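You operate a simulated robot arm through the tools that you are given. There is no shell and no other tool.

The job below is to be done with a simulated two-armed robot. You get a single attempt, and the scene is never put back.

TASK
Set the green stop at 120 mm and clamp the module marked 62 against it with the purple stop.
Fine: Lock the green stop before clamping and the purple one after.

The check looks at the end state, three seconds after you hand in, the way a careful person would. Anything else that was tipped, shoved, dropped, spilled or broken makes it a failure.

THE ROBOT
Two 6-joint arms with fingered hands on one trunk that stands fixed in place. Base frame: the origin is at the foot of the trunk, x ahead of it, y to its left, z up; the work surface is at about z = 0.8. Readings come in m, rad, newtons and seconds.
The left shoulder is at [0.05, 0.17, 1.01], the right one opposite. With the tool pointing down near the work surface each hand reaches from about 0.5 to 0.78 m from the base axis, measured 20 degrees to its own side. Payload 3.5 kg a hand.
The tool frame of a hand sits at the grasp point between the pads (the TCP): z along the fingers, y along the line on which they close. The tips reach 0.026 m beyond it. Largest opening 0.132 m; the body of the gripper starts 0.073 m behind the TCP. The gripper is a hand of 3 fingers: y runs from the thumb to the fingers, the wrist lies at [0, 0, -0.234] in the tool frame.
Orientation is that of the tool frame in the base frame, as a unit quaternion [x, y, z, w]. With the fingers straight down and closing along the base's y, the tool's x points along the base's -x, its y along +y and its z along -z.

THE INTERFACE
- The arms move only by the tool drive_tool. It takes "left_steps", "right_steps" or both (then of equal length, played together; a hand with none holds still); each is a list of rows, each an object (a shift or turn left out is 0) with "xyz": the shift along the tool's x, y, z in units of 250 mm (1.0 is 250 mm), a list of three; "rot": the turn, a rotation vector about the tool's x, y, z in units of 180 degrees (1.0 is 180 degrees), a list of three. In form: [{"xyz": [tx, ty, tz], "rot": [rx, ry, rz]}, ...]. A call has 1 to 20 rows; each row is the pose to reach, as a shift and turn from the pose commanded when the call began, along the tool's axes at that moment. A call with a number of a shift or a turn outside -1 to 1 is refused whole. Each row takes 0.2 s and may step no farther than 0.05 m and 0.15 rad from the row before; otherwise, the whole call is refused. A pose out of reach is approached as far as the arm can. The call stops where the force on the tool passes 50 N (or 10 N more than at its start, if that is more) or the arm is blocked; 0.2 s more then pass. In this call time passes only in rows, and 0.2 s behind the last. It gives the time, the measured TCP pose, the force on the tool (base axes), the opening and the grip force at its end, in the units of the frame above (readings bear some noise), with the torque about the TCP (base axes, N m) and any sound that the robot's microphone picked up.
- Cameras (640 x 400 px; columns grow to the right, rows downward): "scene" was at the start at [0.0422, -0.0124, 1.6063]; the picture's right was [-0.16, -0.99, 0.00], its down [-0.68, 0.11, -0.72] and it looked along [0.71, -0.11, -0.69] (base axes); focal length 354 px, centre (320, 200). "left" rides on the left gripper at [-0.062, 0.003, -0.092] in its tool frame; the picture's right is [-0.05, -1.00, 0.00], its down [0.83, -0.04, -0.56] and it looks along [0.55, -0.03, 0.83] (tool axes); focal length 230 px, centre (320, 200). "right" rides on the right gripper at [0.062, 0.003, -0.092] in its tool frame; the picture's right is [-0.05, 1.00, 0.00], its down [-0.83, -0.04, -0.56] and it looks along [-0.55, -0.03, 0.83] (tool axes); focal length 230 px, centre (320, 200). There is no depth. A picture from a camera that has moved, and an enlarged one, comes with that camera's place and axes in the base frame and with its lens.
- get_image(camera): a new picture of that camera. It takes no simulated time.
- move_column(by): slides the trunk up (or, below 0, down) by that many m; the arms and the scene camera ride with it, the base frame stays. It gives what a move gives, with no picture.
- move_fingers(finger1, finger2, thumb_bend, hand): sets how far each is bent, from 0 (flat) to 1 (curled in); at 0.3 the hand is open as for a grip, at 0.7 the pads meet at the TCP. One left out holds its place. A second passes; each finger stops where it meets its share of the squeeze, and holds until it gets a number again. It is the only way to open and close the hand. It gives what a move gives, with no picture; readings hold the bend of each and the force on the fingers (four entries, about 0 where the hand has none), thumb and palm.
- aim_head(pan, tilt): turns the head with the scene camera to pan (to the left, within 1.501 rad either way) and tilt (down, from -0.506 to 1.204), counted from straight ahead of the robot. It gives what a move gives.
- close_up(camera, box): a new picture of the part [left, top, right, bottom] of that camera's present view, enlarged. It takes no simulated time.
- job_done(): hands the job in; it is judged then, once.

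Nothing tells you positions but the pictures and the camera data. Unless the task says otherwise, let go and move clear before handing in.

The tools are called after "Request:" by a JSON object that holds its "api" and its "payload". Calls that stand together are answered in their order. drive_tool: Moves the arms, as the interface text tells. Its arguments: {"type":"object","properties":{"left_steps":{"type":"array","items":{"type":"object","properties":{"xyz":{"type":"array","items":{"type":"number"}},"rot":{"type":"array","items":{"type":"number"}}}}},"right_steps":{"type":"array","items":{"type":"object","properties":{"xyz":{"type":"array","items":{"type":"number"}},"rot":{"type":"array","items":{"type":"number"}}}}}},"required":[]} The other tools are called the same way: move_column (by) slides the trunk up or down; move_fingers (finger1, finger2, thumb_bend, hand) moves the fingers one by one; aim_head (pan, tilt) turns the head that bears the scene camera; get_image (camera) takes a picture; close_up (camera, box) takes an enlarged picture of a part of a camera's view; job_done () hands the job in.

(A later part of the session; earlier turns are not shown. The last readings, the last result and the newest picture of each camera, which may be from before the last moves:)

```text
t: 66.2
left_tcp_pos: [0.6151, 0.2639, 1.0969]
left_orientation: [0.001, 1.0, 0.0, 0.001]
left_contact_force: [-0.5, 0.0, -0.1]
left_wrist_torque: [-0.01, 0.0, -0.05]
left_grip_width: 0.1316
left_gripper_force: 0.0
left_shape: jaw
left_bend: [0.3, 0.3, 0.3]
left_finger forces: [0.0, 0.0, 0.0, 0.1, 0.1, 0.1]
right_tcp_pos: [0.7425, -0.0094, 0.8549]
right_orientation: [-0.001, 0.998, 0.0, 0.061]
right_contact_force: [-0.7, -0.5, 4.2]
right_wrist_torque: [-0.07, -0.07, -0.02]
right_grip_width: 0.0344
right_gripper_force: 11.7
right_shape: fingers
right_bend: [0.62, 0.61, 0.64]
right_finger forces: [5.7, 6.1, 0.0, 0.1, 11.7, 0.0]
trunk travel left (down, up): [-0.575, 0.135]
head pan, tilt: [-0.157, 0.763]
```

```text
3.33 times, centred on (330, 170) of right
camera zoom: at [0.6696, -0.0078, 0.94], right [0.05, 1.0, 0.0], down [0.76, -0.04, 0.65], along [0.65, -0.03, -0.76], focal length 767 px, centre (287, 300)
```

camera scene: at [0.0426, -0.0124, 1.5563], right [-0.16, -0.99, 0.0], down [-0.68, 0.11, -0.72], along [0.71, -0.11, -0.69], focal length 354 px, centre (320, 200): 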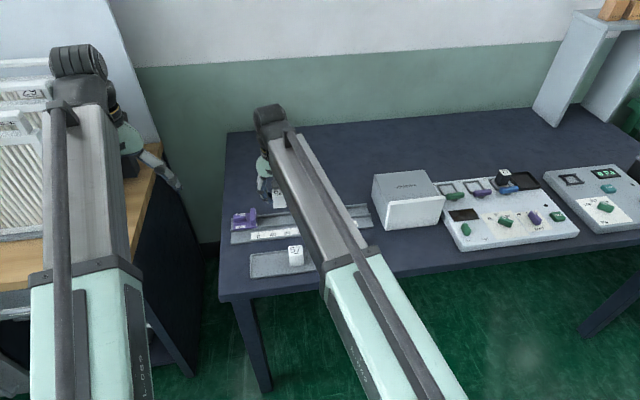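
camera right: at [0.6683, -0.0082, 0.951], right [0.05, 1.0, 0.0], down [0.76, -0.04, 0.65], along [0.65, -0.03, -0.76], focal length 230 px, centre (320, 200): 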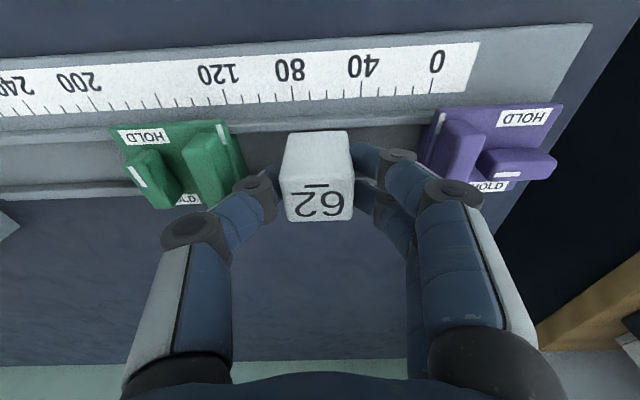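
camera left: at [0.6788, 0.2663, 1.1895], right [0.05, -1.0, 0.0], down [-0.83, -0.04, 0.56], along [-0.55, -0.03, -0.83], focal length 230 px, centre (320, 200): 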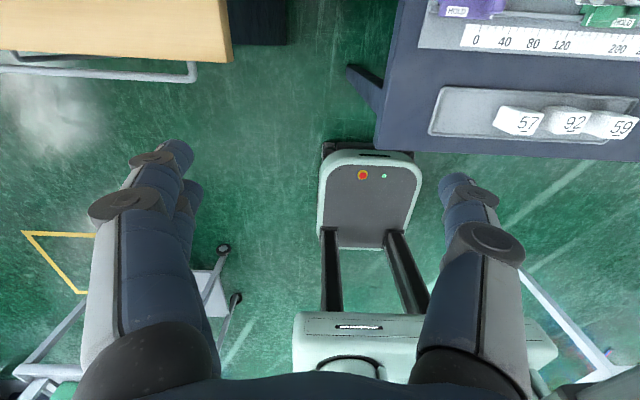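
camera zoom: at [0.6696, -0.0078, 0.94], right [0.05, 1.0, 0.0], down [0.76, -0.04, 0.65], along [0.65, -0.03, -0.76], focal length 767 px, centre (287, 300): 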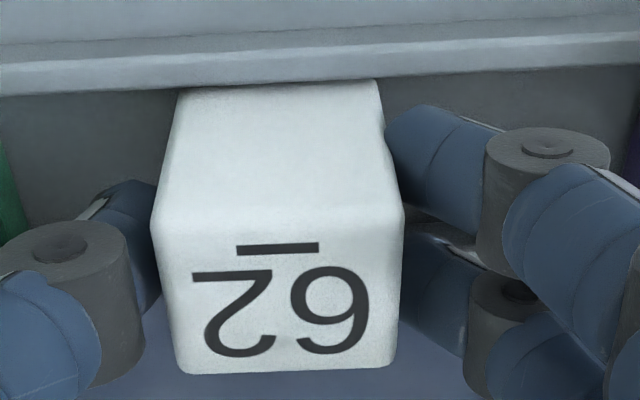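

The module has reached the channel floor (about 4 N up). I'll release it with a small opening so the fingers stay clear of the stops, then lift straight up.

Request:
{"api": "move_fingers", "payload": {"hand": "right", "finger1": 0.57, "finger2": 0.57, "thumb_bend": 0.6}}

Request:
{"api": "get_image", "payload": {"camera": "right"}}

```text
t: 67.2
left_tcp_pos: [0.6153, 0.2622, 1.0966]
left_orientation: [0.001, 1.0, -0.001, 0.0]
left_contact_force: [0.0, 1.1, 0.6]
left_wrist_torque: [0.02, 0.01, 0.05]
left_grip_width: 0.1317
left_gripper_force: 0.1
left_shape: jaw
left_bend: [0.3, 0.3, 0.3]
left_finger forces: [0.0, 0.0, 0.0, 0.1, 0.1, 0.0]
right_tcp_pos: [0.7407, -0.0098, 0.8552]
right_orientation: [-0.001, 0.998, 0.0, 0.06]
right_contact_force: [0.0, 0.1, 0.1]
right_wrist_torque: [0.0, 0.0, -0.01]
right_grip_width: 0.0412
right_gripper_force: 0.6
right_shape: fingers
right_bend: [0.56, 0.56, 0.6]
right_finger forces: [0.0, 0.1, 0.0, 0.0, 0.2, 0.0]
trunk travel left (down, up): [-0.575, 0.135]
head pan, tilt: [-0.157, 0.763]
```

```text
taken
camera right: at [0.6698, -0.0078, 0.9394], right [0.05, 1.0, 0.0], down [0.76, -0.04, 0.65], along [0.65, -0.03, -0.76], focal length 230 px, centre (320, 200)
```

right: 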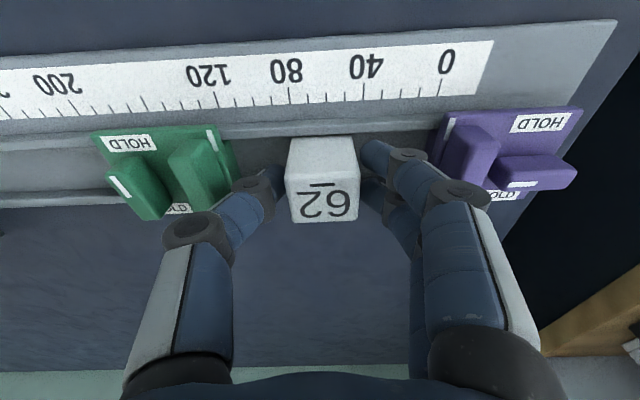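

Request:
{"api": "drive_tool", "payload": {"right_steps": [{"xyz": [-0.0024, 0, -0.0199]}, {"xyz": [-0.0072, 0, -0.0596]}, {"xyz": [-0.0168, 0, -0.139]}, {"xyz": [-0.0336, 0, -0.278]}, {"xyz": [-0.0504, 0, -0.417]}]}}

Request:
{"api": "get_image", "payload": {"camera": "right"}}

Request:
{"api": "close_up", "payload": {"camera": "scene", "box": [230, 180, 326, 240]}}

```text
t: 68.3
left_tcp_pos: [0.6152, 0.2637, 1.0974]
left_orientation: [-0.001, 1.0, 0.0, 0.0]
left_contact_force: [-0.3, 0.6, -0.5]
left_wrist_torque: [0.02, 0.02, -0.03]
left_grip_width: 0.1322
left_gripper_force: 0.1
left_shape: jaw
left_bend: [0.3, 0.3, 0.3]
left_finger forces: [0.0, 0.1, 0.0, 0.1, 0.0, 0.0]
right_tcp_pos: [0.7426, -0.0101, 0.9617]
right_orientation: [-0.001, 0.998, -0.001, 0.06]
right_contact_force: [-0.2, -0.9, -0.4]
right_wrist_torque: [0.01, 0.01, -0.02]
right_grip_width: 0.0411
right_gripper_force: 0.0
right_shape: fingers
right_bend: [0.56, 0.56, 0.6]
right_finger forces: [0.0, 0.0, 0.1, 0.1, 0.1, 0.0]
trunk travel left (down, up): [-0.575, 0.135]
head pan, tilt: [-0.157, 0.763]
```

```text
taken
camera right: at [0.6701, -0.0073, 1.0467], right [0.05, 1.0, 0.0], down [0.76, -0.04, 0.65], along [0.65, -0.03, -0.76], focal length 230 px, centre (320, 200)
```

right: 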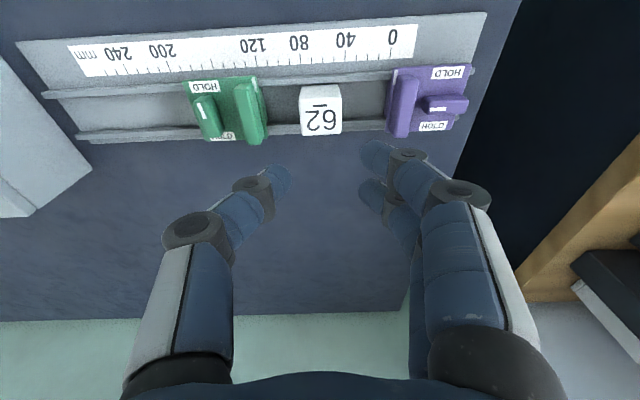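

```text
6.67 times, centred on (278, 210) of scene
camera zoom: at [0.0421, -0.0124, 1.5563], right [-0.16, -0.99, 0.0], down [-0.68, 0.11, -0.72], along [0.71, -0.11, -0.69], focal length 2360 px, centre (600, 133)
```

zoom: 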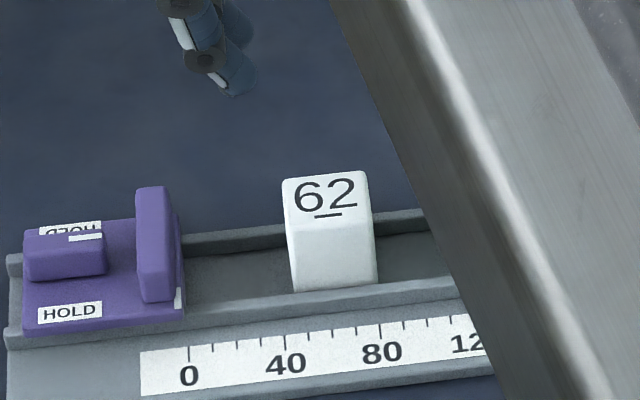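

Module 62 sits upright in the channel between the stops. Now I'll park the right hand away and turn the left hand to close along x for the purple knob.

Request:
{"api": "drive_tool", "payload": {"right_steps": [{"xyz": [0.07, -0.11, -0.1]}, {"xyz": [0.15, -0.22, -0.2]}, {"xyz": [0.24, -0.34, -0.3]}, {"xyz": [0.33, -0.46, -0.4]}, {"xyz": [0.42, -0.58, -0.5]}, {"xyz": [0.51, -0.7, -0.56]}, {"xyz": [0.6, -0.83, -0.6]}, {"xyz": [0.687, -0.96, -0.647]}]}}

Request:
{"api": "drive_tool", "payload": {"left_steps": [{"xyz": [-0.01, -0.02, 0.03], "rot": [0, 0, -0.042]}, {"xyz": [-0.02, -0.04, 0.06], "rot": [0, 0, -0.083]}, {"xyz": [-0.03, -0.06, 0.1], "rot": [0, 0, -0.125]}, {"xyz": [-0.04, -0.08, 0.13], "rot": [0, 0, -0.167]}, {"xyz": [-0.05, -0.1, 0.16], "rot": [0, 0, -0.208]}, {"xyz": [-0.06, -0.12, 0.2], "rot": [0, 0, -0.25]}, {"xyz": [-0.07, -0.14, 0.23], "rot": [0, 0, -0.292]}, {"xyz": [-0.08, -0.16, 0.26], "rot": [0, 0, -0.333]}, {"xyz": [-0.09, -0.18, 0.3], "rot": [0, 0, -0.375]}, {"xyz": [-0.1, -0.2, 0.33], "rot": [0, 0, -0.417]}, {"xyz": [-0.11, -0.22, 0.36], "rot": [0, 0, -0.458]}, {"xyz": [-0.12, -0.24, 0.4], "rot": [0, 0, -0.5]}]}}

Request:
{"api": "get_image", "payload": {"camera": "left"}}

Request:
{"api": "get_image", "payload": {"camera": "scene"}}

```text
t: 70.2
left_tcp_pos: [0.6155, 0.2633, 1.0974]
left_orientation: [-0.001, 1.0, 0.0, 0.0]
left_contact_force: [0.8, 0.4, 0.5]
left_wrist_torque: [-0.02, 0.0, 0.03]
left_grip_width: 0.1321
left_gripper_force: 0.1
left_shape: jaw
left_bend: [0.3, 0.3, 0.3]
left_finger forces: [0.0, 0.0, 0.0, 0.0, 0.0, 0.1]
right_tcp_pos: [0.5547, -0.2536, 1.0999]
right_orientation: [-0.001, 0.998, 0.0, 0.061]
right_contact_force: [0.4, -1.2, 0.4]
right_wrist_torque: [0.02, -0.01, 0.0]
right_grip_width: 0.0412
right_gripper_force: 0.0
right_shape: fingers
right_bend: [0.56, 0.56, 0.6]
right_finger forces: [0.1, 0.1, 0.0, 0.1, 0.1, 0.0]
trunk travel left (down, up): [-0.575, 0.135]
head pan, tilt: [-0.157, 0.763]
```

```text
t: 72.8
left_tcp_pos: [0.644, 0.2056, 1.0015]
left_orientation: [-0.682, 0.731, 0.001, 0.0]
left_contact_force: [-0.7, -0.1, -0.4]
left_wrist_torque: [0.0, 0.02, 0.01]
left_grip_width: 0.1322
left_gripper_force: 0.1
left_shape: jaw
left_bend: [0.3, 0.3, 0.3]
left_finger forces: [0.0, 0.0, 0.0, 0.0, 0.0, 0.0]
left hand out of reach, approached as far as the arm can: row 12
right_tcp_pos: [0.555, -0.2526, 1.1007]
right_orientation: [-0.002, 0.998, -0.001, 0.06]
right_contact_force: [0.2, 0.1, -0.1]
right_wrist_torque: [0.02, 0.02, 0.0]
right_grip_width: 0.0411
right_gripper_force: 0.1
right_shape: fingers
right_bend: [0.56, 0.56, 0.6]
right_finger forces: [0.0, 0.0, 0.0, 0.0, 0.0, 0.0]
trunk travel left (down, up): [-0.575, 0.135]
head pan, tilt: [-0.157, 0.763]
```

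```text
taken
camera left: at [0.6473, 0.2675, 1.0949], right [1.0, -0.02, 0.0], down [-0.01, -0.83, 0.56], along [-0.01, -0.56, -0.83], focal length 230 px, centre (320, 200)
```

left: 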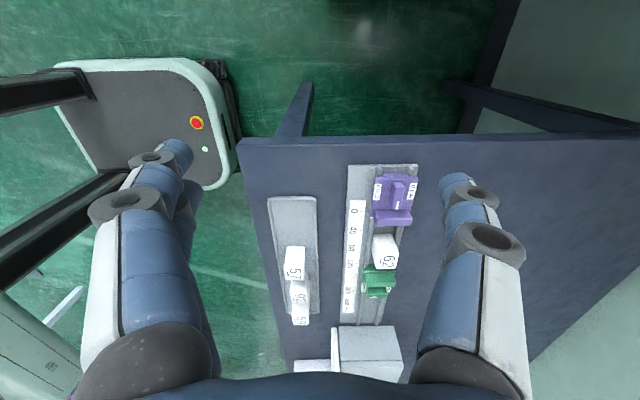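

```text
taken
camera scene: at [0.0421, -0.0124, 1.5564], right [-0.16, -0.99, 0.0], down [-0.68, 0.11, -0.72], along [0.71, -0.11, -0.69], focal length 354 px, centre (320, 200)
```

scene: 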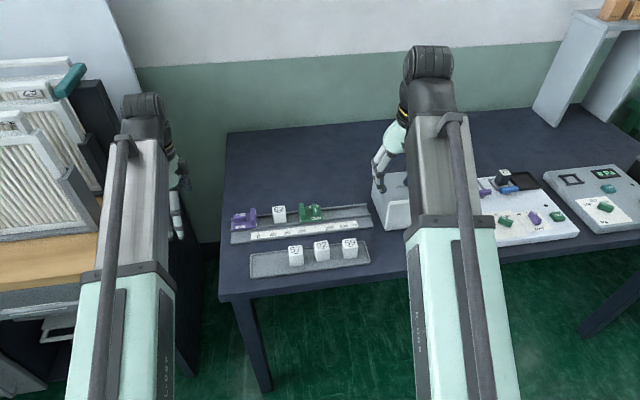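

The left wrist has the same yaw limit (about +86° here, less toward the clamp point). I'll use +70° instead: closing there will nudge the purple knob about 20° in its free clockwise direction. Next I'll partly close the left fingers and hover over the knob.

Request:
{"api": "move_fingers", "payload": {"hand": "left", "finger1": 0.55, "finger2": 0.55, "thumb_bend": 0.55}}

Request:
{"api": "drive_tool", "payload": {"left_steps": [{"xyz": [0.085, -0.082, 0.07], "rot": [0, 0, 0.022]}, {"xyz": [0.17, -0.164, 0.14], "rot": [0, 0, 0.044]}, {"xyz": [0.255, -0.246, 0.21], "rot": [0, 0, 0.066]}, {"xyz": [0.34, -0.328, 0.286], "rot": [0, 0, 0.0889]}]}}

Request:
{"api": "get_image", "payload": {"camera": "left"}}

```text
t: 73.8
left_tcp_pos: [0.6452, 0.2063, 1.0027]
left_orientation: [-0.682, 0.732, 0.0, 0.0]
left_contact_force: [-0.8, 0.5, 0.2]
left_wrist_torque: [-0.03, -0.01, -0.02]
left_grip_width: 0.0517
left_gripper_force: 0.0
left_shape: fingers
left_bend: [0.55, 0.55, 0.55]
left_finger forces: [0.0, 0.1, 0.0, 0.0, 0.1, 0.0]
right_tcp_pos: [0.5553, -0.2531, 1.1005]
right_orientation: [0.0, 0.998, -0.001, 0.06]
right_contact_force: [0.3, 0.0, 0.4]
right_wrist_torque: [-0.02, -0.01, 0.02]
right_grip_width: 0.0414
right_gripper_force: 0.0
right_shape: fingers
right_bend: [0.56, 0.56, 0.6]
right_finger forces: [0.0, 0.0, 0.0, 0.1, 0.0, 0.0]
trunk travel left (down, up): [-0.575, 0.135]
head pan, tilt: [-0.157, 0.763]
```

```text
t: 74.8
left_tcp_pos: [0.7209, 0.1154, 0.9295]
left_orientation: [-0.572, 0.82, 0.001, -0.001]
left_contact_force: [0.5, 0.8, 0.9]
left_wrist_torque: [0.02, 0.01, 0.01]
left_grip_width: 0.0516
left_gripper_force: 0.0
left_shape: fingers
left_bend: [0.55, 0.55, 0.55]
left_finger forces: [0.0, 0.1, 0.0, 0.1, 0.1, 0.0]
right_tcp_pos: [0.5544, -0.252, 1.1001]
right_orientation: [-0.001, 0.998, 0.0, 0.06]
right_contact_force: [-0.1, -1.1, 0.0]
right_wrist_torque: [0.02, 0.05, 0.02]
right_grip_width: 0.0413
right_gripper_force: 0.0
right_shape: fingers
right_bend: [0.56, 0.56, 0.6]
right_finger forces: [0.0, 0.1, 0.0, 0.0, 0.0, 0.1]
trunk travel left (down, up): [-0.575, 0.135]
head pan, tilt: [-0.157, 0.763]
```

```text
taken
camera left: at [0.7406, 0.1742, 1.0227], right [0.96, -0.29, 0.0], down [-0.24, -0.79, 0.56], along [-0.16, -0.53, -0.83], focal length 230 px, centre (320, 200)
```

left: 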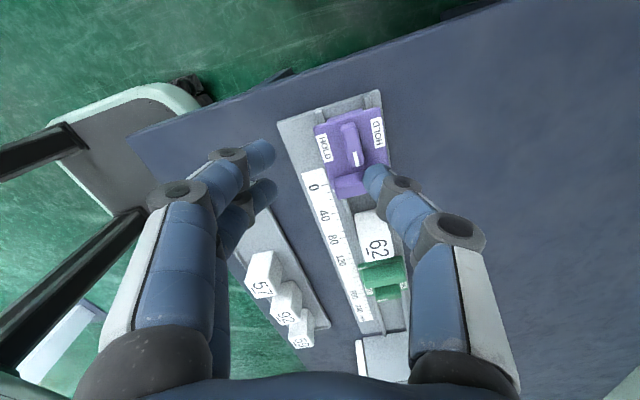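

Request:
{"api": "close_up", "payload": {"camera": "left", "box": [300, 100, 412, 170]}}

Request:
{"api": "close_up", "payload": {"camera": "left", "box": [300, 110, 412, 210]}}

```text
5.71 times, centred on (356, 135) of left
camera zoom: at [0.7406, 0.1742, 1.0227], right [0.96, -0.29, 0.0], down [-0.24, -0.79, 0.56], along [-0.16, -0.53, -0.83], focal length 1315 px, centre (114, 571)
```

zoom: 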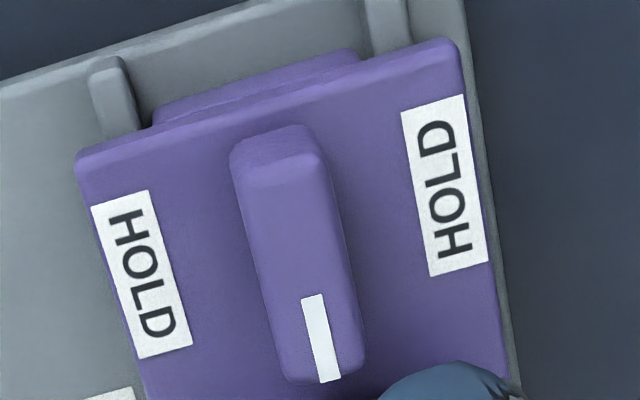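

```text
4.00 times, centred on (356, 160) of left
camera zoom: at [0.7406, 0.1742, 1.0227], right [0.96, -0.29, 0.0], down [-0.24, -0.79, 0.56], along [-0.16, -0.53, -0.83], focal length 920 px, centre (176, 360)
```

zoom: 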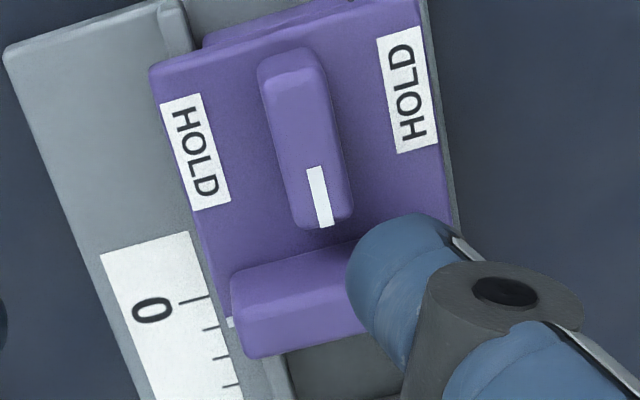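

Request:
{"api": "drive_tool", "payload": {"left_steps": [{"xyz": [0.003, -0.048, 0.04], "rot": [0.0157, -0.0157, 0]}, {"xyz": [0.006, -0.097, 0.13], "rot": [0.0314, -0.0314, 0]}]}}

Request:
{"api": "get_image", "payload": {"camera": "left"}}

Request:
{"api": "close_up", "payload": {"camera": "left", "box": [264, 110, 376, 210]}}

```text
t: 75.3
left_tcp_pos: [0.7428, 0.1043, 0.8974]
left_orientation: [-0.571, 0.818, -0.012, 0.068]
left_contact_force: [-0.1, -0.4, 0.6]
left_wrist_torque: [0.01, 0.0, 0.0]
left_grip_width: 0.0518
left_gripper_force: 0.0
left_shape: fingers
left_bend: [0.55, 0.55, 0.55]
left_finger forces: [0.0, 0.1, 0.1, 0.0, 0.0, 0.0]
right_tcp_pos: [0.5553, -0.2521, 1.1004]
right_orientation: [-0.001, 0.998, -0.001, 0.06]
right_contact_force: [-0.4, -0.1, 0.2]
right_wrist_torque: [-0.04, -0.03, 0.0]
right_grip_width: 0.0412
right_gripper_force: 0.0
right_shape: fingers
right_bend: [0.56, 0.56, 0.6]
right_finger forces: [0.0, 0.0, 0.0, 0.0, 0.0, 0.1]
trunk travel left (down, up): [-0.575, 0.135]
head pan, tilt: [-0.157, 0.763]
```

```text
taken
camera left: at [0.75, 0.1589, 0.9955], right [0.95, -0.3, 0.1], down [-0.31, -0.82, 0.47], along [-0.05, -0.48, -0.88], focal length 230 px, centre (320, 200)
```

left: 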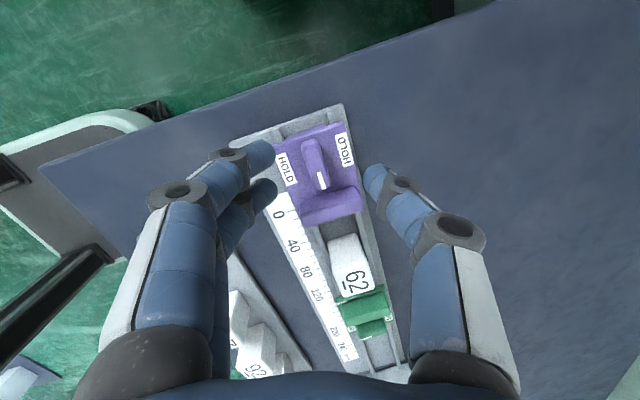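

```text
4.00 times, centred on (320, 160) of left
camera zoom: at [0.75, 0.1589, 0.9955], right [0.95, -0.3, 0.1], down [-0.31, -0.82, 0.47], along [-0.05, -0.48, -0.88], focal length 920 px, centre (320, 360)
```

zoom: 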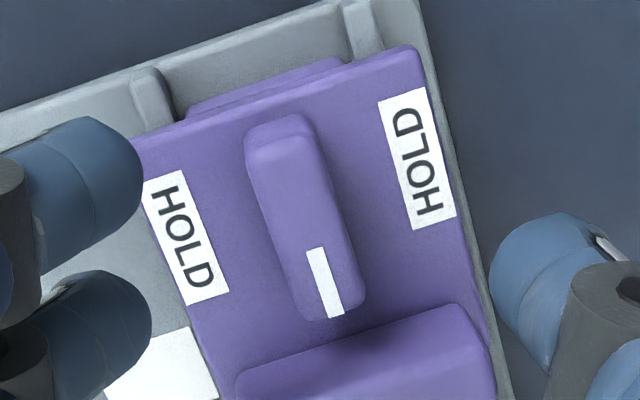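

The knob is about 5.5 mm along and 2 mm across the tool centre at this height, and a vertical descent will almost centre it. Going down to grip depth.

Request:
{"api": "drive_tool", "payload": {"left_steps": [{"xyz": [0.0025, 0.0025, 0.0415]}, {"xyz": [0.0051, 0.0051, 0.083]}, {"xyz": [0.0076, 0.0076, 0.1244]}]}}

Request:
{"api": "get_image", "payload": {"camera": "left"}}

Request:
{"api": "close_up", "payload": {"camera": "left", "box": [264, 110, 376, 210]}}

Request:
{"api": "close_up", "payload": {"camera": "scene", "box": [222, 190, 286, 230]}}

```text
t: 76.2
left_tcp_pos: [0.7448, 0.1063, 0.8681]
left_orientation: [-0.572, 0.818, -0.013, 0.068]
left_contact_force: [0.0, 0.0, 0.9]
left_wrist_torque: [-0.02, 0.0, 0.01]
left_grip_width: 0.0515
left_gripper_force: 0.0
left_shape: fingers
left_bend: [0.55, 0.55, 0.55]
left_finger forces: [0.0, 0.0, 0.1, 0.0, 0.0, 0.0]
right_tcp_pos: [0.5543, -0.252, 1.1009]
right_orientation: [-0.001, 0.998, -0.001, 0.06]
right_contact_force: [-0.3, -0.5, 0.5]
right_wrist_torque: [0.01, 0.0, -0.03]
right_grip_width: 0.0414
right_gripper_force: 0.1
right_shape: fingers
right_bend: [0.56, 0.56, 0.6]
right_finger forces: [0.0, 0.1, 0.0, 0.1, 0.0, 0.1]
trunk travel left (down, up): [-0.575, 0.135]
head pan, tilt: [-0.157, 0.763]
```

```text
taken
camera left: at [0.7524, 0.1596, 0.9651], right [0.95, -0.3, 0.1], down [-0.31, -0.82, 0.47], along [-0.05, -0.48, -0.88], focal length 230 px, centre (320, 200)
```

left: 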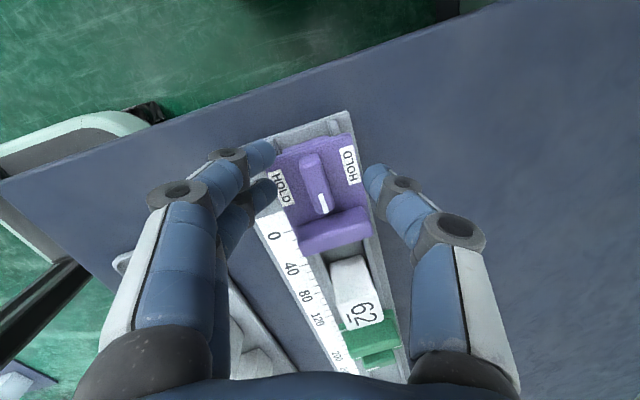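

```text
4.00 times, centred on (320, 160) of left
camera zoom: at [0.7524, 0.1596, 0.9651], right [0.95, -0.3, 0.1], down [-0.31, -0.82, 0.47], along [-0.05, -0.48, -0.88], focal length 920 px, centre (320, 360)
```

zoom: 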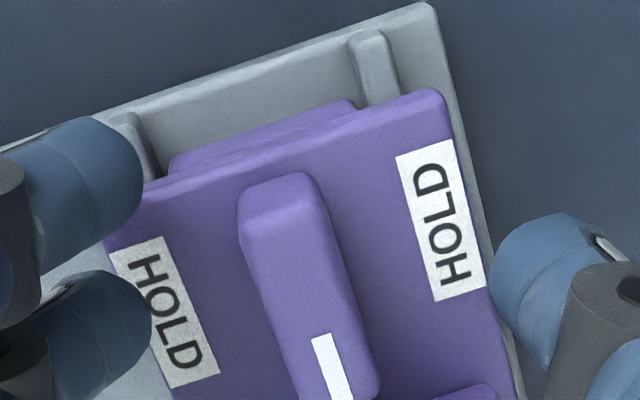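

```text
10.00 times, centred on (254, 210) of scene
camera zoom: at [0.0423, -0.0124, 1.5564], right [-0.16, -0.99, 0.0], down [-0.68, 0.11, -0.72], along [0.71, -0.11, -0.69], focal length 3540 px, centre (980, 100)
```

zoom: 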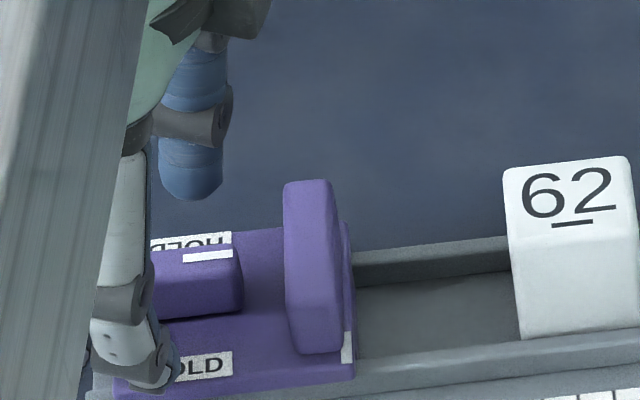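

Request:
{"api": "drive_tool", "payload": {"left_steps": [{"xyz": [-0.01, 0.004, 0.004]}]}}

Request:
{"api": "move_fingers", "payload": {"hand": "left", "finger1": 0.82, "finger2": 0.82, "thumb_bend": 0.78}}

Request:
{"api": "get_image", "payload": {"camera": "left"}}

Request:
{"api": "close_up", "payload": {"camera": "scene", "box": [222, 190, 286, 230]}}

```text
t: 76.5
left_tcp_pos: [0.7443, 0.1089, 0.8651]
left_orientation: [-0.571, 0.818, -0.012, 0.068]
left_contact_force: [-0.7, -0.5, -0.9]
left_wrist_torque: [-0.01, 0.0, -0.02]
left_grip_width: 0.0516
left_gripper_force: 0.0
left_shape: fingers
left_bend: [0.55, 0.55, 0.55]
left_finger forces: [0.0, 0.0, 0.1, 0.1, 0.1, 0.0]
right_tcp_pos: [0.5541, -0.2534, 1.1017]
right_orientation: [-0.001, 0.998, -0.001, 0.06]
right_contact_force: [0.4, 0.8, 0.2]
right_wrist_torque: [0.0, 0.03, -0.01]
right_grip_width: 0.0414
right_gripper_force: 0.0
right_shape: fingers
right_bend: [0.56, 0.56, 0.6]
right_finger forces: [0.0, 0.1, 0.0, 0.1, 0.0, 0.0]
trunk travel left (down, up): [-0.575, 0.135]
head pan, tilt: [-0.157, 0.763]
```

```text
t: 77.5
left_tcp_pos: [0.745, 0.1102, 0.8672]
left_orientation: [-0.571, 0.818, -0.013, 0.068]
left_contact_force: [1.3, 0.7, 4.2]
left_wrist_torque: [0.02, -0.12, 0.03]
left_grip_width: 0.0001
left_gripper_force: 16.8
left_shape: fingers
left_bend: [0.78, 0.7, 0.75]
left_finger forces: [0.0, 6.7, 0.0, 0.1, 26.2, 0.0]
right_tcp_pos: [0.555, -0.252, 1.101]
right_orientation: [0.0, 0.998, -0.001, 0.06]
right_contact_force: [0.5, 0.0, 0.6]
right_wrist_torque: [0.02, 0.03, 0.0]
right_grip_width: 0.041
right_gripper_force: 0.0
right_shape: fingers
right_bend: [0.56, 0.56, 0.6]
right_finger forces: [0.0, 0.1, 0.0, 0.0, 0.1, 0.0]
trunk travel left (down, up): [-0.575, 0.135]
head pan, tilt: [-0.157, 0.763]
```

```text
taken
camera left: at [0.752, 0.1626, 0.9646], right [0.95, -0.3, 0.1], down [-0.31, -0.82, 0.47], along [-0.05, -0.48, -0.88], focal length 230 px, centre (320, 200)
```

left: 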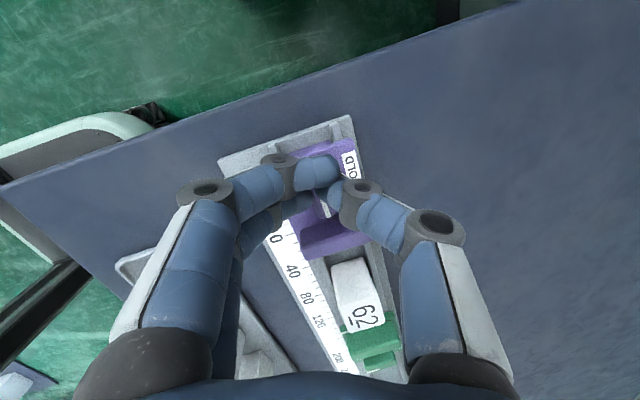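

```text
10.00 times, centred on (254, 210) of scene
camera zoom: at [0.042, -0.0124, 1.5564], right [-0.16, -0.99, 0.0], down [-0.68, 0.11, -0.72], along [0.71, -0.11, -0.69], focal length 3540 px, centre (980, 100)
```

zoom: 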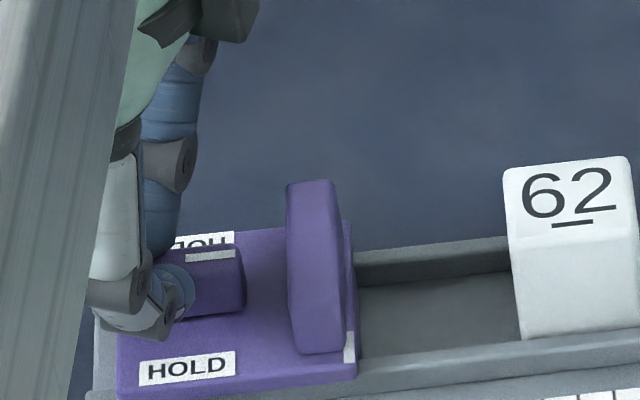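

The near finger slipped past the knob's end at this angle, so this grip isn't good. I'll release, lift off, and test whether the left wrist can go the other way (-90° toward -180°).

Request:
{"api": "move_fingers", "payload": {"hand": "left", "finger1": 0.55, "finger2": 0.55, "thumb_bend": 0.55}}

Request:
{"api": "drive_tool", "payload": {"left_steps": [{"xyz": [-0.0078, -0.0078, -0.0792]}, {"xyz": [-0.0195, -0.0195, -0.198]}, {"xyz": [-0.0312, -0.0312, -0.3168], "rot": [-0.0157, 0.0157, 0]}, {"xyz": [-0.03, 0.05, -0.36], "rot": [-0.0314, 0.0314, 0]}, {"xyz": [-0.1, 0.15, -0.36], "rot": [-0.0314, 0.0314, 0]}]}}

Request:
{"api": "close_up", "payload": {"camera": "scene", "box": [222, 190, 318, 250]}}

```text
t: 78.5
left_tcp_pos: [0.7441, 0.1091, 0.867]
left_orientation: [-0.571, 0.818, -0.012, 0.068]
left_contact_force: [0.4, 0.3, -0.7]
left_wrist_torque: [-0.01, 0.01, -0.02]
left_grip_width: 0.0506
left_gripper_force: 0.1
left_shape: fingers
left_bend: [0.55, 0.55, 0.55]
left_finger forces: [0.0, 0.1, 0.1, 0.1, 0.0, 0.1]
right_tcp_pos: [0.5553, -0.2526, 1.1017]
right_orientation: [-0.001, 0.998, -0.001, 0.061]
right_contact_force: [-1.0, 0.4, -0.3]
right_wrist_torque: [-0.02, 0.01, -0.01]
right_grip_width: 0.0411
right_gripper_force: 0.1
right_shape: fingers
right_bend: [0.56, 0.56, 0.6]
right_finger forces: [0.0, 0.0, 0.0, 0.0, 0.0, 0.1]
trunk travel left (down, up): [-0.575, 0.135]
head pan, tilt: [-0.157, 0.763]
```

```text
t: 79.8
left_tcp_pos: [0.706, 0.1403, 0.9531]
left_orientation: [-0.572, 0.82, 0.0, -0.002]
left_contact_force: [-0.6, 0.2, 1.1]
left_wrist_torque: [-0.03, -0.02, -0.03]
left_grip_width: 0.0506
left_gripper_force: 0.1
left_shape: fingers
left_bend: [0.55, 0.55, 0.55]
left_finger forces: [0.0, 0.1, 0.0, 0.1, 0.0, 0.0]
right_tcp_pos: [0.5542, -0.2522, 1.1]
right_orientation: [-0.001, 0.998, -0.001, 0.061]
right_contact_force: [-0.1, 0.5, -0.7]
right_wrist_torque: [0.01, 0.01, 0.01]
right_grip_width: 0.0412
right_gripper_force: 0.0
right_shape: fingers
right_bend: [0.56, 0.56, 0.6]
right_finger forces: [0.0, 0.1, 0.0, 0.0, 0.1, 0.1]
trunk travel left (down, up): [-0.575, 0.135]
head pan, tilt: [-0.157, 0.763]
```

```text
6.67 times, centred on (270, 220) of scene
camera zoom: at [0.042, -0.0121, 1.5564], right [-0.16, -0.99, 0.0], down [-0.68, 0.11, -0.72], along [0.71, -0.11, -0.69], focal length 2360 px, centre (653, 67)
```

zoom: 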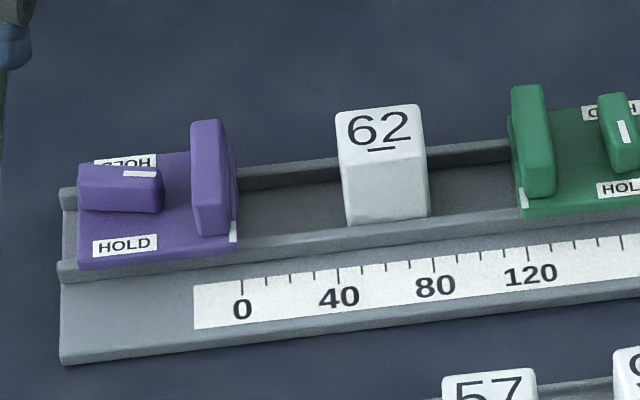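

The release view shows the purple knob did turn roughly 15–20° clockwise, the locking direction. Now the +70° yaw should line up with it; I'll check its exact angle.

Request:
{"api": "close_up", "payload": {"camera": "scene", "box": [226, 200, 266, 225]}}

Request:
{"api": "close_up", "payload": {"camera": "left", "box": [300, 90, 460, 190]}}

Request:
{"api": "get_image", "payload": {"camera": "left"}}

```text
16.00 times, centred on (246, 212) of scene
camera zoom: at [0.042, -0.0121, 1.5564], right [-0.16, -0.99, 0.0], down [-0.68, 0.11, -0.72], along [0.71, -0.11, -0.69], focal length 5664 px, centre (1504, 0)
```

zoom: 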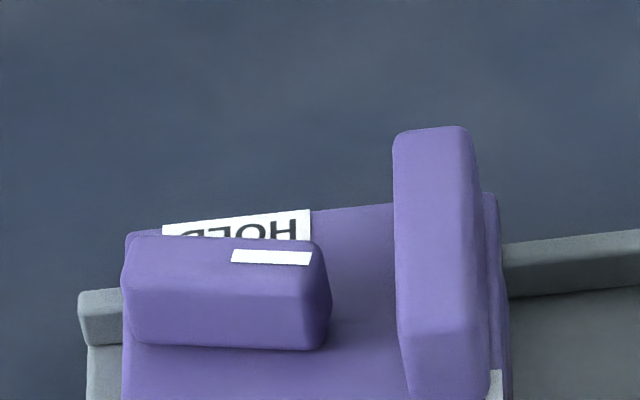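

```text
4.00 times, centred on (380, 140) of left
camera zoom: at [0.7252, 0.1993, 1.0463], right [0.96, -0.29, 0.0], down [-0.24, -0.79, 0.56], along [-0.16, -0.53, -0.83], focal length 920 px, centre (80, 440)
```

zoom: 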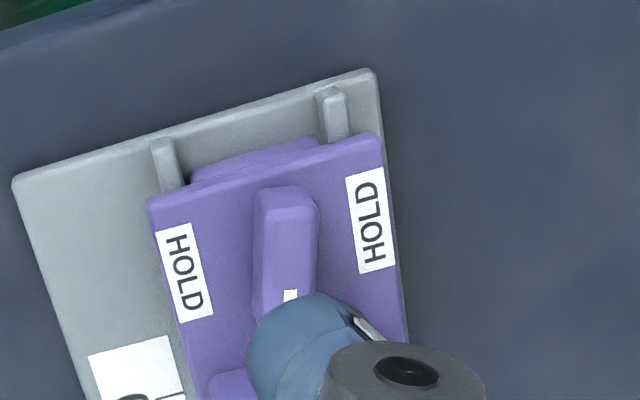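

```text
taken
camera left: at [0.7252, 0.1993, 1.0463], right [0.96, -0.29, 0.0], down [-0.24, -0.79, 0.56], along [-0.16, -0.53, -0.83], focal length 230 px, centre (320, 200)
```

left: 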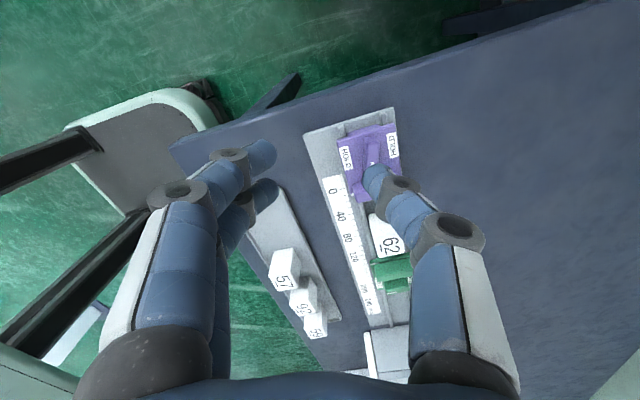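

Request:
{"api": "drive_tool", "payload": {"left_steps": [{"xyz": [0.028, -0.063, 0.06], "rot": [0.0105, -0.0105, -0.006]}, {"xyz": [0.056, -0.126, 0.14], "rot": [0.021, -0.021, -0.012]}, {"xyz": [0.085, -0.189, 0.224], "rot": [0.0314, -0.0314, -0.0178]}]}}

Request:
{"api": "close_up", "payload": {"camera": "left", "box": [264, 110, 376, 210]}}

```text
t: 80.5
left_tcp_pos: [0.7414, 0.1037, 0.898]
left_orientation: [-0.595, 0.801, -0.014, 0.068]
left_contact_force: [-0.6, 0.1, -0.2]
left_wrist_torque: [0.0, -0.02, -0.01]
left_grip_width: 0.0506
left_gripper_force: 0.1
left_shape: fingers
left_bend: [0.55, 0.55, 0.55]
left_finger forces: [0.0, 0.1, 0.1, 0.0, 0.0, 0.1]
right_tcp_pos: [0.5553, -0.2524, 1.1003]
right_orientation: [-0.001, 0.998, -0.001, 0.061]
right_contact_force: [0.0, 0.1, -0.5]
right_wrist_torque: [-0.03, 0.02, -0.01]
right_grip_width: 0.041
right_gripper_force: 0.0
right_shape: fingers
right_bend: [0.56, 0.56, 0.6]
right_finger forces: [0.1, 0.0, 0.1, 0.0, 0.1, 0.0]
trunk travel left (down, up): [-0.575, 0.135]
head pan, tilt: [-0.157, 0.763]
```

```text
4.00 times, centred on (320, 160) of left
camera zoom: at [0.746, 0.1579, 0.9952], right [0.96, -0.24, 0.11], down [-0.26, -0.84, 0.48], along [-0.03, -0.49, -0.87], focal length 920 px, centre (320, 360)
```

zoom: 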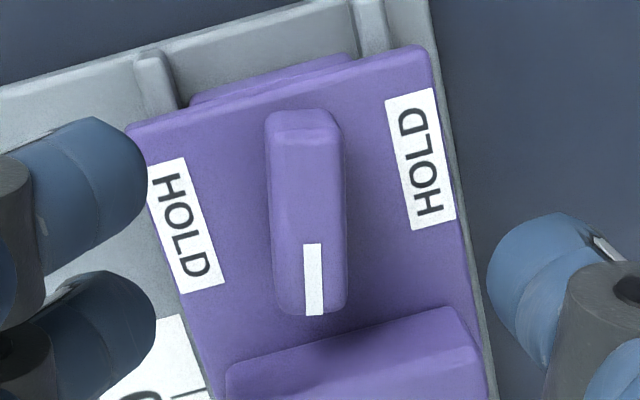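

Request:
{"api": "drive_tool", "payload": {"left_steps": [{"xyz": [0.0056, 0.002, 0.0416]}, {"xyz": [0.0112, 0.004, 0.0832]}, {"xyz": [0.0168, 0.006, 0.1248]}]}}

Request:
{"api": "move_fingers", "payload": {"hand": "left", "finger1": 0.8, "finger2": 0.8, "thumb_bend": 0.76}}

Request:
{"api": "get_image", "payload": {"camera": "left"}}

Request:
{"api": "close_up", "payload": {"camera": "scene", "box": [222, 190, 318, 250]}}

```text
t: 81.3
left_tcp_pos: [0.7441, 0.104, 0.8665]
left_orientation: [-0.595, 0.801, -0.014, 0.068]
left_contact_force: [0.1, 0.2, 0.3]
left_wrist_torque: [-0.01, -0.01, -0.01]
left_grip_width: 0.0508
left_gripper_force: 0.0
left_shape: fingers
left_bend: [0.55, 0.55, 0.55]
left_finger forces: [0.0, 0.0, 0.1, 0.1, 0.0, 0.0]
right_tcp_pos: [0.5556, -0.2522, 1.1007]
right_orientation: [-0.002, 0.998, 0.0, 0.06]
right_contact_force: [0.1, -0.5, -0.7]
right_wrist_torque: [-0.02, 0.02, 0.03]
right_grip_width: 0.0413
right_gripper_force: 0.1
right_shape: fingers
right_bend: [0.56, 0.56, 0.6]
right_finger forces: [0.1, 0.0, 0.1, 0.0, 0.0, 0.0]
trunk travel left (down, up): [-0.575, 0.135]
head pan, tilt: [-0.157, 0.763]
```

```text
t: 82.3
left_tcp_pos: [0.7428, 0.1034, 0.8648]
left_orientation: [-0.594, 0.801, -0.012, 0.068]
left_contact_force: [-3.1, 0.2, -5.5]
left_wrist_torque: [0.0, 0.07, 0.02]
left_grip_width: 0.0128
left_gripper_force: 11.8
left_shape: fingers
left_bend: [0.69, 0.7, 0.69]
left_finger forces: [6.8, 7.2, 0.1, 0.1, 10.3, 0.1]
right_tcp_pos: [0.5553, -0.2533, 1.1016]
right_orientation: [-0.001, 0.998, -0.001, 0.06]
right_contact_force: [0.1, 0.5, 0.6]
right_wrist_torque: [0.0, -0.02, -0.01]
right_grip_width: 0.0411
right_gripper_force: 0.0
right_shape: fingers
right_bend: [0.56, 0.56, 0.6]
right_finger forces: [0.0, 0.1, 0.0, 0.0, 0.0, 0.1]
trunk travel left (down, up): [-0.575, 0.135]
head pan, tilt: [-0.157, 0.763]
```

```text
taken
camera left: at [0.7482, 0.158, 0.9627], right [0.96, -0.24, 0.11], down [-0.26, -0.84, 0.48], along [-0.03, -0.49, -0.87], focal length 230 px, centre (320, 200)
```

left: 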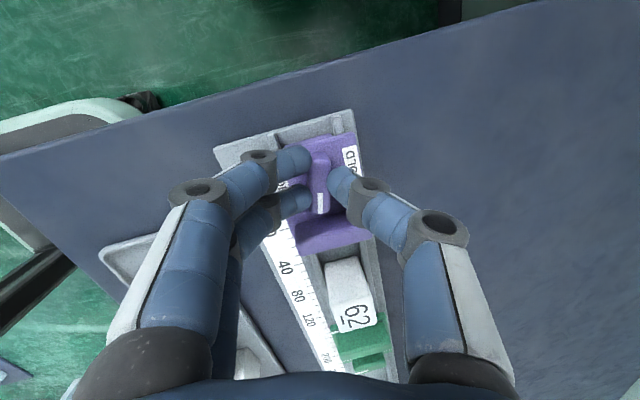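

```text
6.67 times, centred on (270, 220) of scene
camera zoom: at [0.0425, -0.0122, 1.5563], right [-0.16, -0.99, 0.0], down [-0.68, 0.11, -0.72], along [0.71, -0.11, -0.69], focal length 2360 px, centre (653, 67)
```

zoom: 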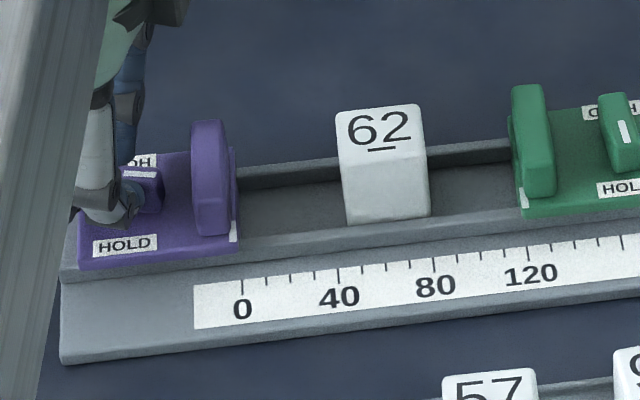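

The purple knob is gripped well (7 + 7 against 10 N). I'll slide the purple stop in -y toward the module, easing the yaw slightly to stay inside the wrist limit.

Request:
{"api": "drive_tool", "payload": {"left_steps": [{"xyz": [0.021, -0.0064, -0.0014], "rot": [0.0004, 0.0004, 0.0041]}, {"xyz": [0.042, -0.0129, -0.0027], "rot": [0.0008, 0.0008, 0.0083]}, {"xyz": [0.063, -0.0193, -0.0041], "rot": [0.0012, 0.0012, 0.0124]}, {"xyz": [0.0839, -0.0258, -0.0054], "rot": [0.0016, 0.0017, 0.0165]}, {"xyz": [0.1049, -0.0322, -0.0068], "rot": [0.002, 0.0021, 0.0206]}, {"xyz": [0.1259, -0.0386, -0.0081], "rot": [0.0024, 0.0025, 0.0248]}, {"xyz": [0.1468, -0.0451, -0.0095], "rot": [0.0028, 0.0029, 0.0289]}, {"xyz": [0.1678, -0.0515, -0.0108], "rot": [0.0032, 0.0033, 0.033]}]}}

Request:
{"api": "get_image", "payload": {"camera": "left"}}

Request:
{"api": "close_up", "payload": {"camera": "scene", "box": [222, 190, 318, 250]}}

```text
t: 84.2
left_tcp_pos: [0.7454, 0.0592, 0.8665]
left_orientation: [-0.552, 0.831, -0.016, 0.068]
left_contact_force: [-4.2, -0.2, -6.3]
left_wrist_torque: [0.01, 0.06, 0.0]
left_grip_width: 0.0118
left_gripper_force: 10.4
left_shape: fingers
left_bend: [0.69, 0.7, 0.7]
left_finger forces: [6.4, 7.1, 0.0, 0.1, 8.3, 0.0]
right_tcp_pos: [0.5551, -0.2518, 1.1018]
right_orientation: [-0.001, 0.998, -0.001, 0.06]
right_contact_force: [1.1, 0.4, 0.6]
right_wrist_torque: [0.0, -0.02, 0.0]
right_grip_width: 0.0411
right_gripper_force: 0.1
right_shape: fingers
right_bend: [0.56, 0.56, 0.6]
right_finger forces: [0.0, 0.0, 0.0, 0.1, 0.0, 0.1]
trunk travel left (down, up): [-0.575, 0.135]
head pan, tilt: [-0.157, 0.763]
```

```text
taken
camera left: at [0.7547, 0.1123, 0.9635], right [0.93, -0.34, 0.11], down [-0.35, -0.81, 0.48], along [-0.08, -0.48, -0.87], focal length 230 px, centre (320, 200)
```

left: 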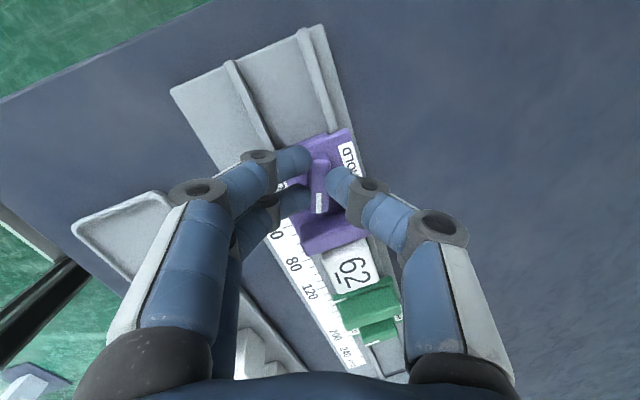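

```text
6.67 times, centred on (270, 220) of scene
camera zoom: at [0.0425, -0.0123, 1.5563], right [-0.16, -0.99, 0.0], down [-0.68, 0.11, -0.72], along [0.71, -0.11, -0.69], focal length 2360 px, centre (653, 67)
```

zoom: 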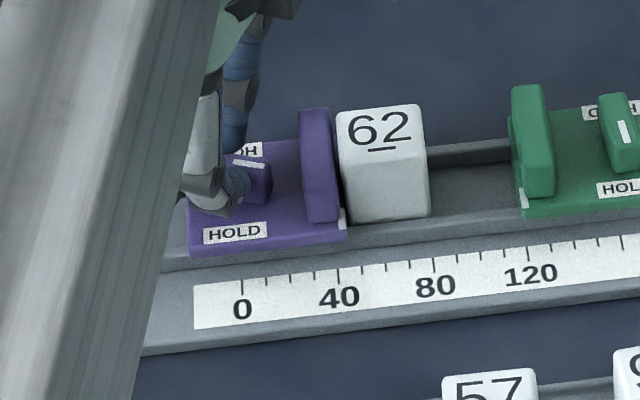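

The purple stop has just reached the module. I'll push on slowly for about 38 mm, to just short of the green stop.

Request:
{"api": "drive_tool", "payload": {"left_steps": [{"xyz": [0.0175, -0.0074, -0.0009], "rot": [0.0002, 0.0002, 0.0021]}, {"xyz": [0.035, -0.0148, -0.0018], "rot": [0.0004, 0.0004, 0.0041]}, {"xyz": [0.0524, -0.0222, -0.0028], "rot": [0.0006, 0.0006, 0.0062]}, {"xyz": [0.0699, -0.0296, -0.0037], "rot": [0.0008, 0.0008, 0.0083]}, {"xyz": [0.0874, -0.0371, -0.0046], "rot": [0.001, 0.0011, 0.0103]}, {"xyz": [0.1048, -0.0445, -0.0055], "rot": [0.0012, 0.0013, 0.0124]}, {"xyz": [0.1223, -0.0519, -0.0065], "rot": [0.0014, 0.0015, 0.0144]}, {"xyz": [0.1398, -0.0593, -0.0074], "rot": [0.0016, 0.0017, 0.0165]}]}}

Request:
{"api": "get_image", "payload": {"camera": "left"}}

Request:
{"api": "close_up", "payload": {"camera": "scene", "box": [238, 180, 334, 240]}}

```text
t: 86.0
left_tcp_pos: [0.7451, 0.0213, 0.8657]
left_orientation: [-0.53, 0.845, -0.018, 0.067]
left_contact_force: [-1.5, 4.1, -4.3]
left_wrist_torque: [0.07, -0.02, 0.0]
left_grip_width: 0.0116
left_gripper_force: 9.4
left_shape: fingers
left_bend: [0.69, 0.7, 0.71]
left_finger forces: [5.5, 5.9, 0.0, 0.0, 7.8, 0.0]
right_tcp_pos: [0.5556, -0.2526, 1.1003]
right_orientation: [-0.001, 0.998, 0.0, 0.06]
right_contact_force: [0.7, -0.6, 0.3]
right_wrist_torque: [-0.02, -0.02, 0.03]
right_grip_width: 0.0413
right_gripper_force: 0.1
right_shape: fingers
right_bend: [0.56, 0.56, 0.6]
right_finger forces: [0.0, 0.0, 0.0, 0.1, 0.0, 0.0]
trunk travel left (down, up): [-0.575, 0.135]
head pan, tilt: [-0.157, 0.763]
```

```text
taken
camera left: at [0.7573, 0.0744, 0.9641], right [0.91, -0.39, 0.11], down [-0.39, -0.79, 0.47], along [-0.1, -0.48, -0.87], focal length 230 px, centre (320, 200)
```

left: 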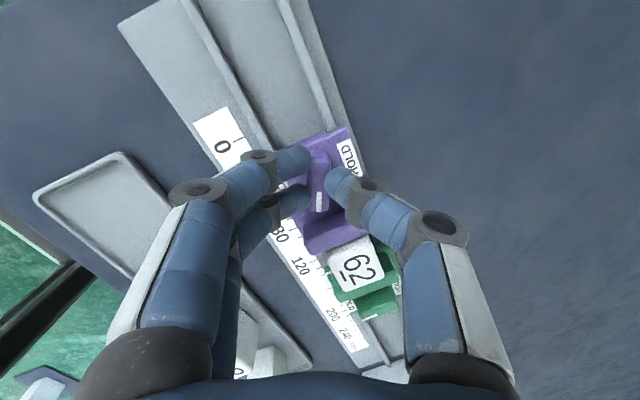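

```text
6.67 times, centred on (286, 210) of scene
camera zoom: at [0.0427, -0.0119, 1.5563], right [-0.16, -0.99, 0.0], down [-0.68, 0.11, -0.72], along [0.71, -0.11, -0.69], focal length 2360 px, centre (547, 133)
```

zoom: 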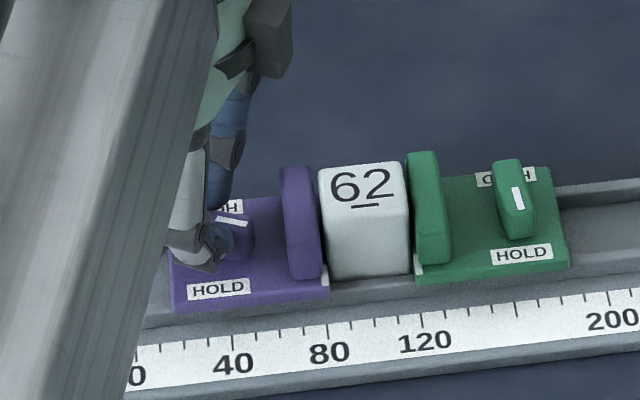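

Request:
{"api": "drive_tool", "payload": {"left_steps": [{"xyz": [0.0036, -0.0017, -0.0002]}, {"xyz": [0.0072, -0.0035, -0.0003]}, {"xyz": [0.0108, -0.0052, -0.0005]}]}}

Request:
{"api": "close_up", "payload": {"camera": "scene", "box": [262, 195, 318, 230]}}

```text
t: 86.8
left_tcp_pos: [0.7426, 0.02, 0.869]
left_orientation: [-0.531, 0.844, -0.018, 0.07]
left_contact_force: [-2.5, 15.0, 10.1]
left_wrist_torque: [0.35, -0.01, -0.04]
left_grip_width: 0.0049
left_gripper_force: 15.9
left_shape: fingers
left_bend: [0.71, 0.7, 0.74]
left_finger forces: [8.3, 7.7, 0.0, 0.0, 15.9, 0.1]
right_tcp_pos: [0.5549, -0.252, 1.101]
right_orientation: [-0.001, 0.998, -0.001, 0.062]
right_contact_force: [-0.6, 0.0, 0.7]
right_wrist_torque: [0.04, 0.0, 0.0]
right_grip_width: 0.0412
right_gripper_force: 0.0
right_shape: fingers
right_bend: [0.56, 0.56, 0.6]
right_finger forces: [0.0, 0.0, 0.1, 0.0, 0.1, 0.0]
trunk travel left (down, up): [-0.575, 0.135]
head pan, tilt: [-0.157, 0.763]
```

```text
11.43 times, centred on (290, 212) of scene
camera zoom: at [0.0409, -0.0109, 1.5566], right [-0.16, -0.99, 0.0], down [-0.68, 0.11, -0.72], along [0.71, -0.11, -0.69], focal length 4046 px, centre (663, 57)
```

zoom: 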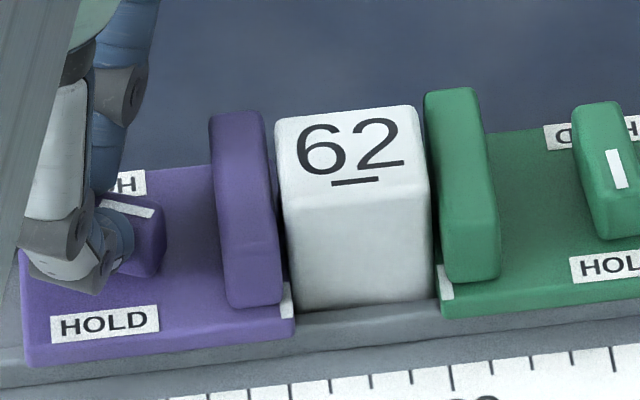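

The module is now against the green stop with about 15 N of push, but the fingers are riding up the knob. I'll check the grip before turning.

Request:
{"api": "get_image", "payload": {"camera": "left"}}

Request:
{"api": "close_up", "payload": {"camera": "left", "box": [260, 130, 380, 230]}}

```text
taken
camera left: at [0.7564, 0.0732, 0.9655], right [0.91, -0.39, 0.11], down [-0.39, -0.79, 0.47], along [-0.1, -0.48, -0.87], focal length 230 px, centre (320, 200)
```

left: 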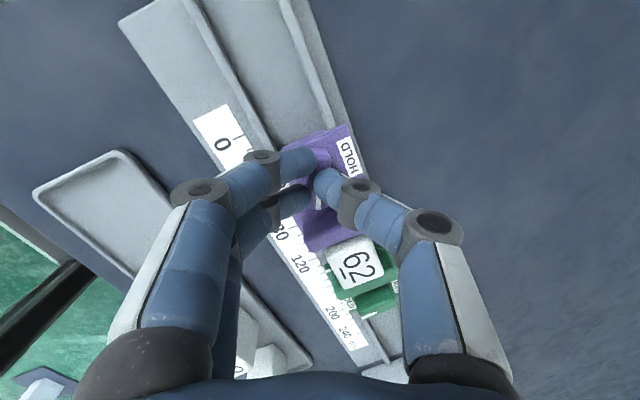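

```text
4.00 times, centred on (320, 180) of left
camera zoom: at [0.7564, 0.0732, 0.9655], right [0.91, -0.39, 0.11], down [-0.39, -0.79, 0.47], along [-0.1, -0.48, -0.87], focal length 920 px, centre (320, 280)
```

zoom: 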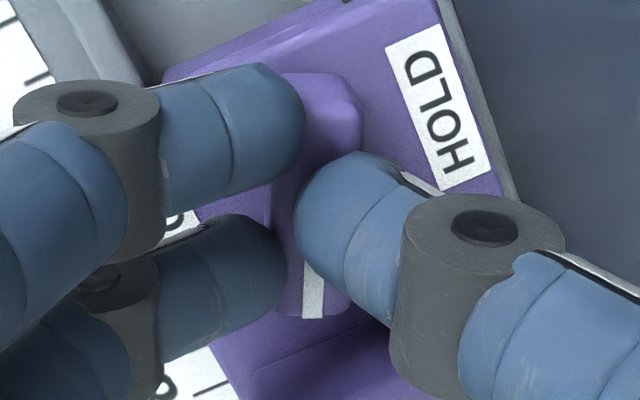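

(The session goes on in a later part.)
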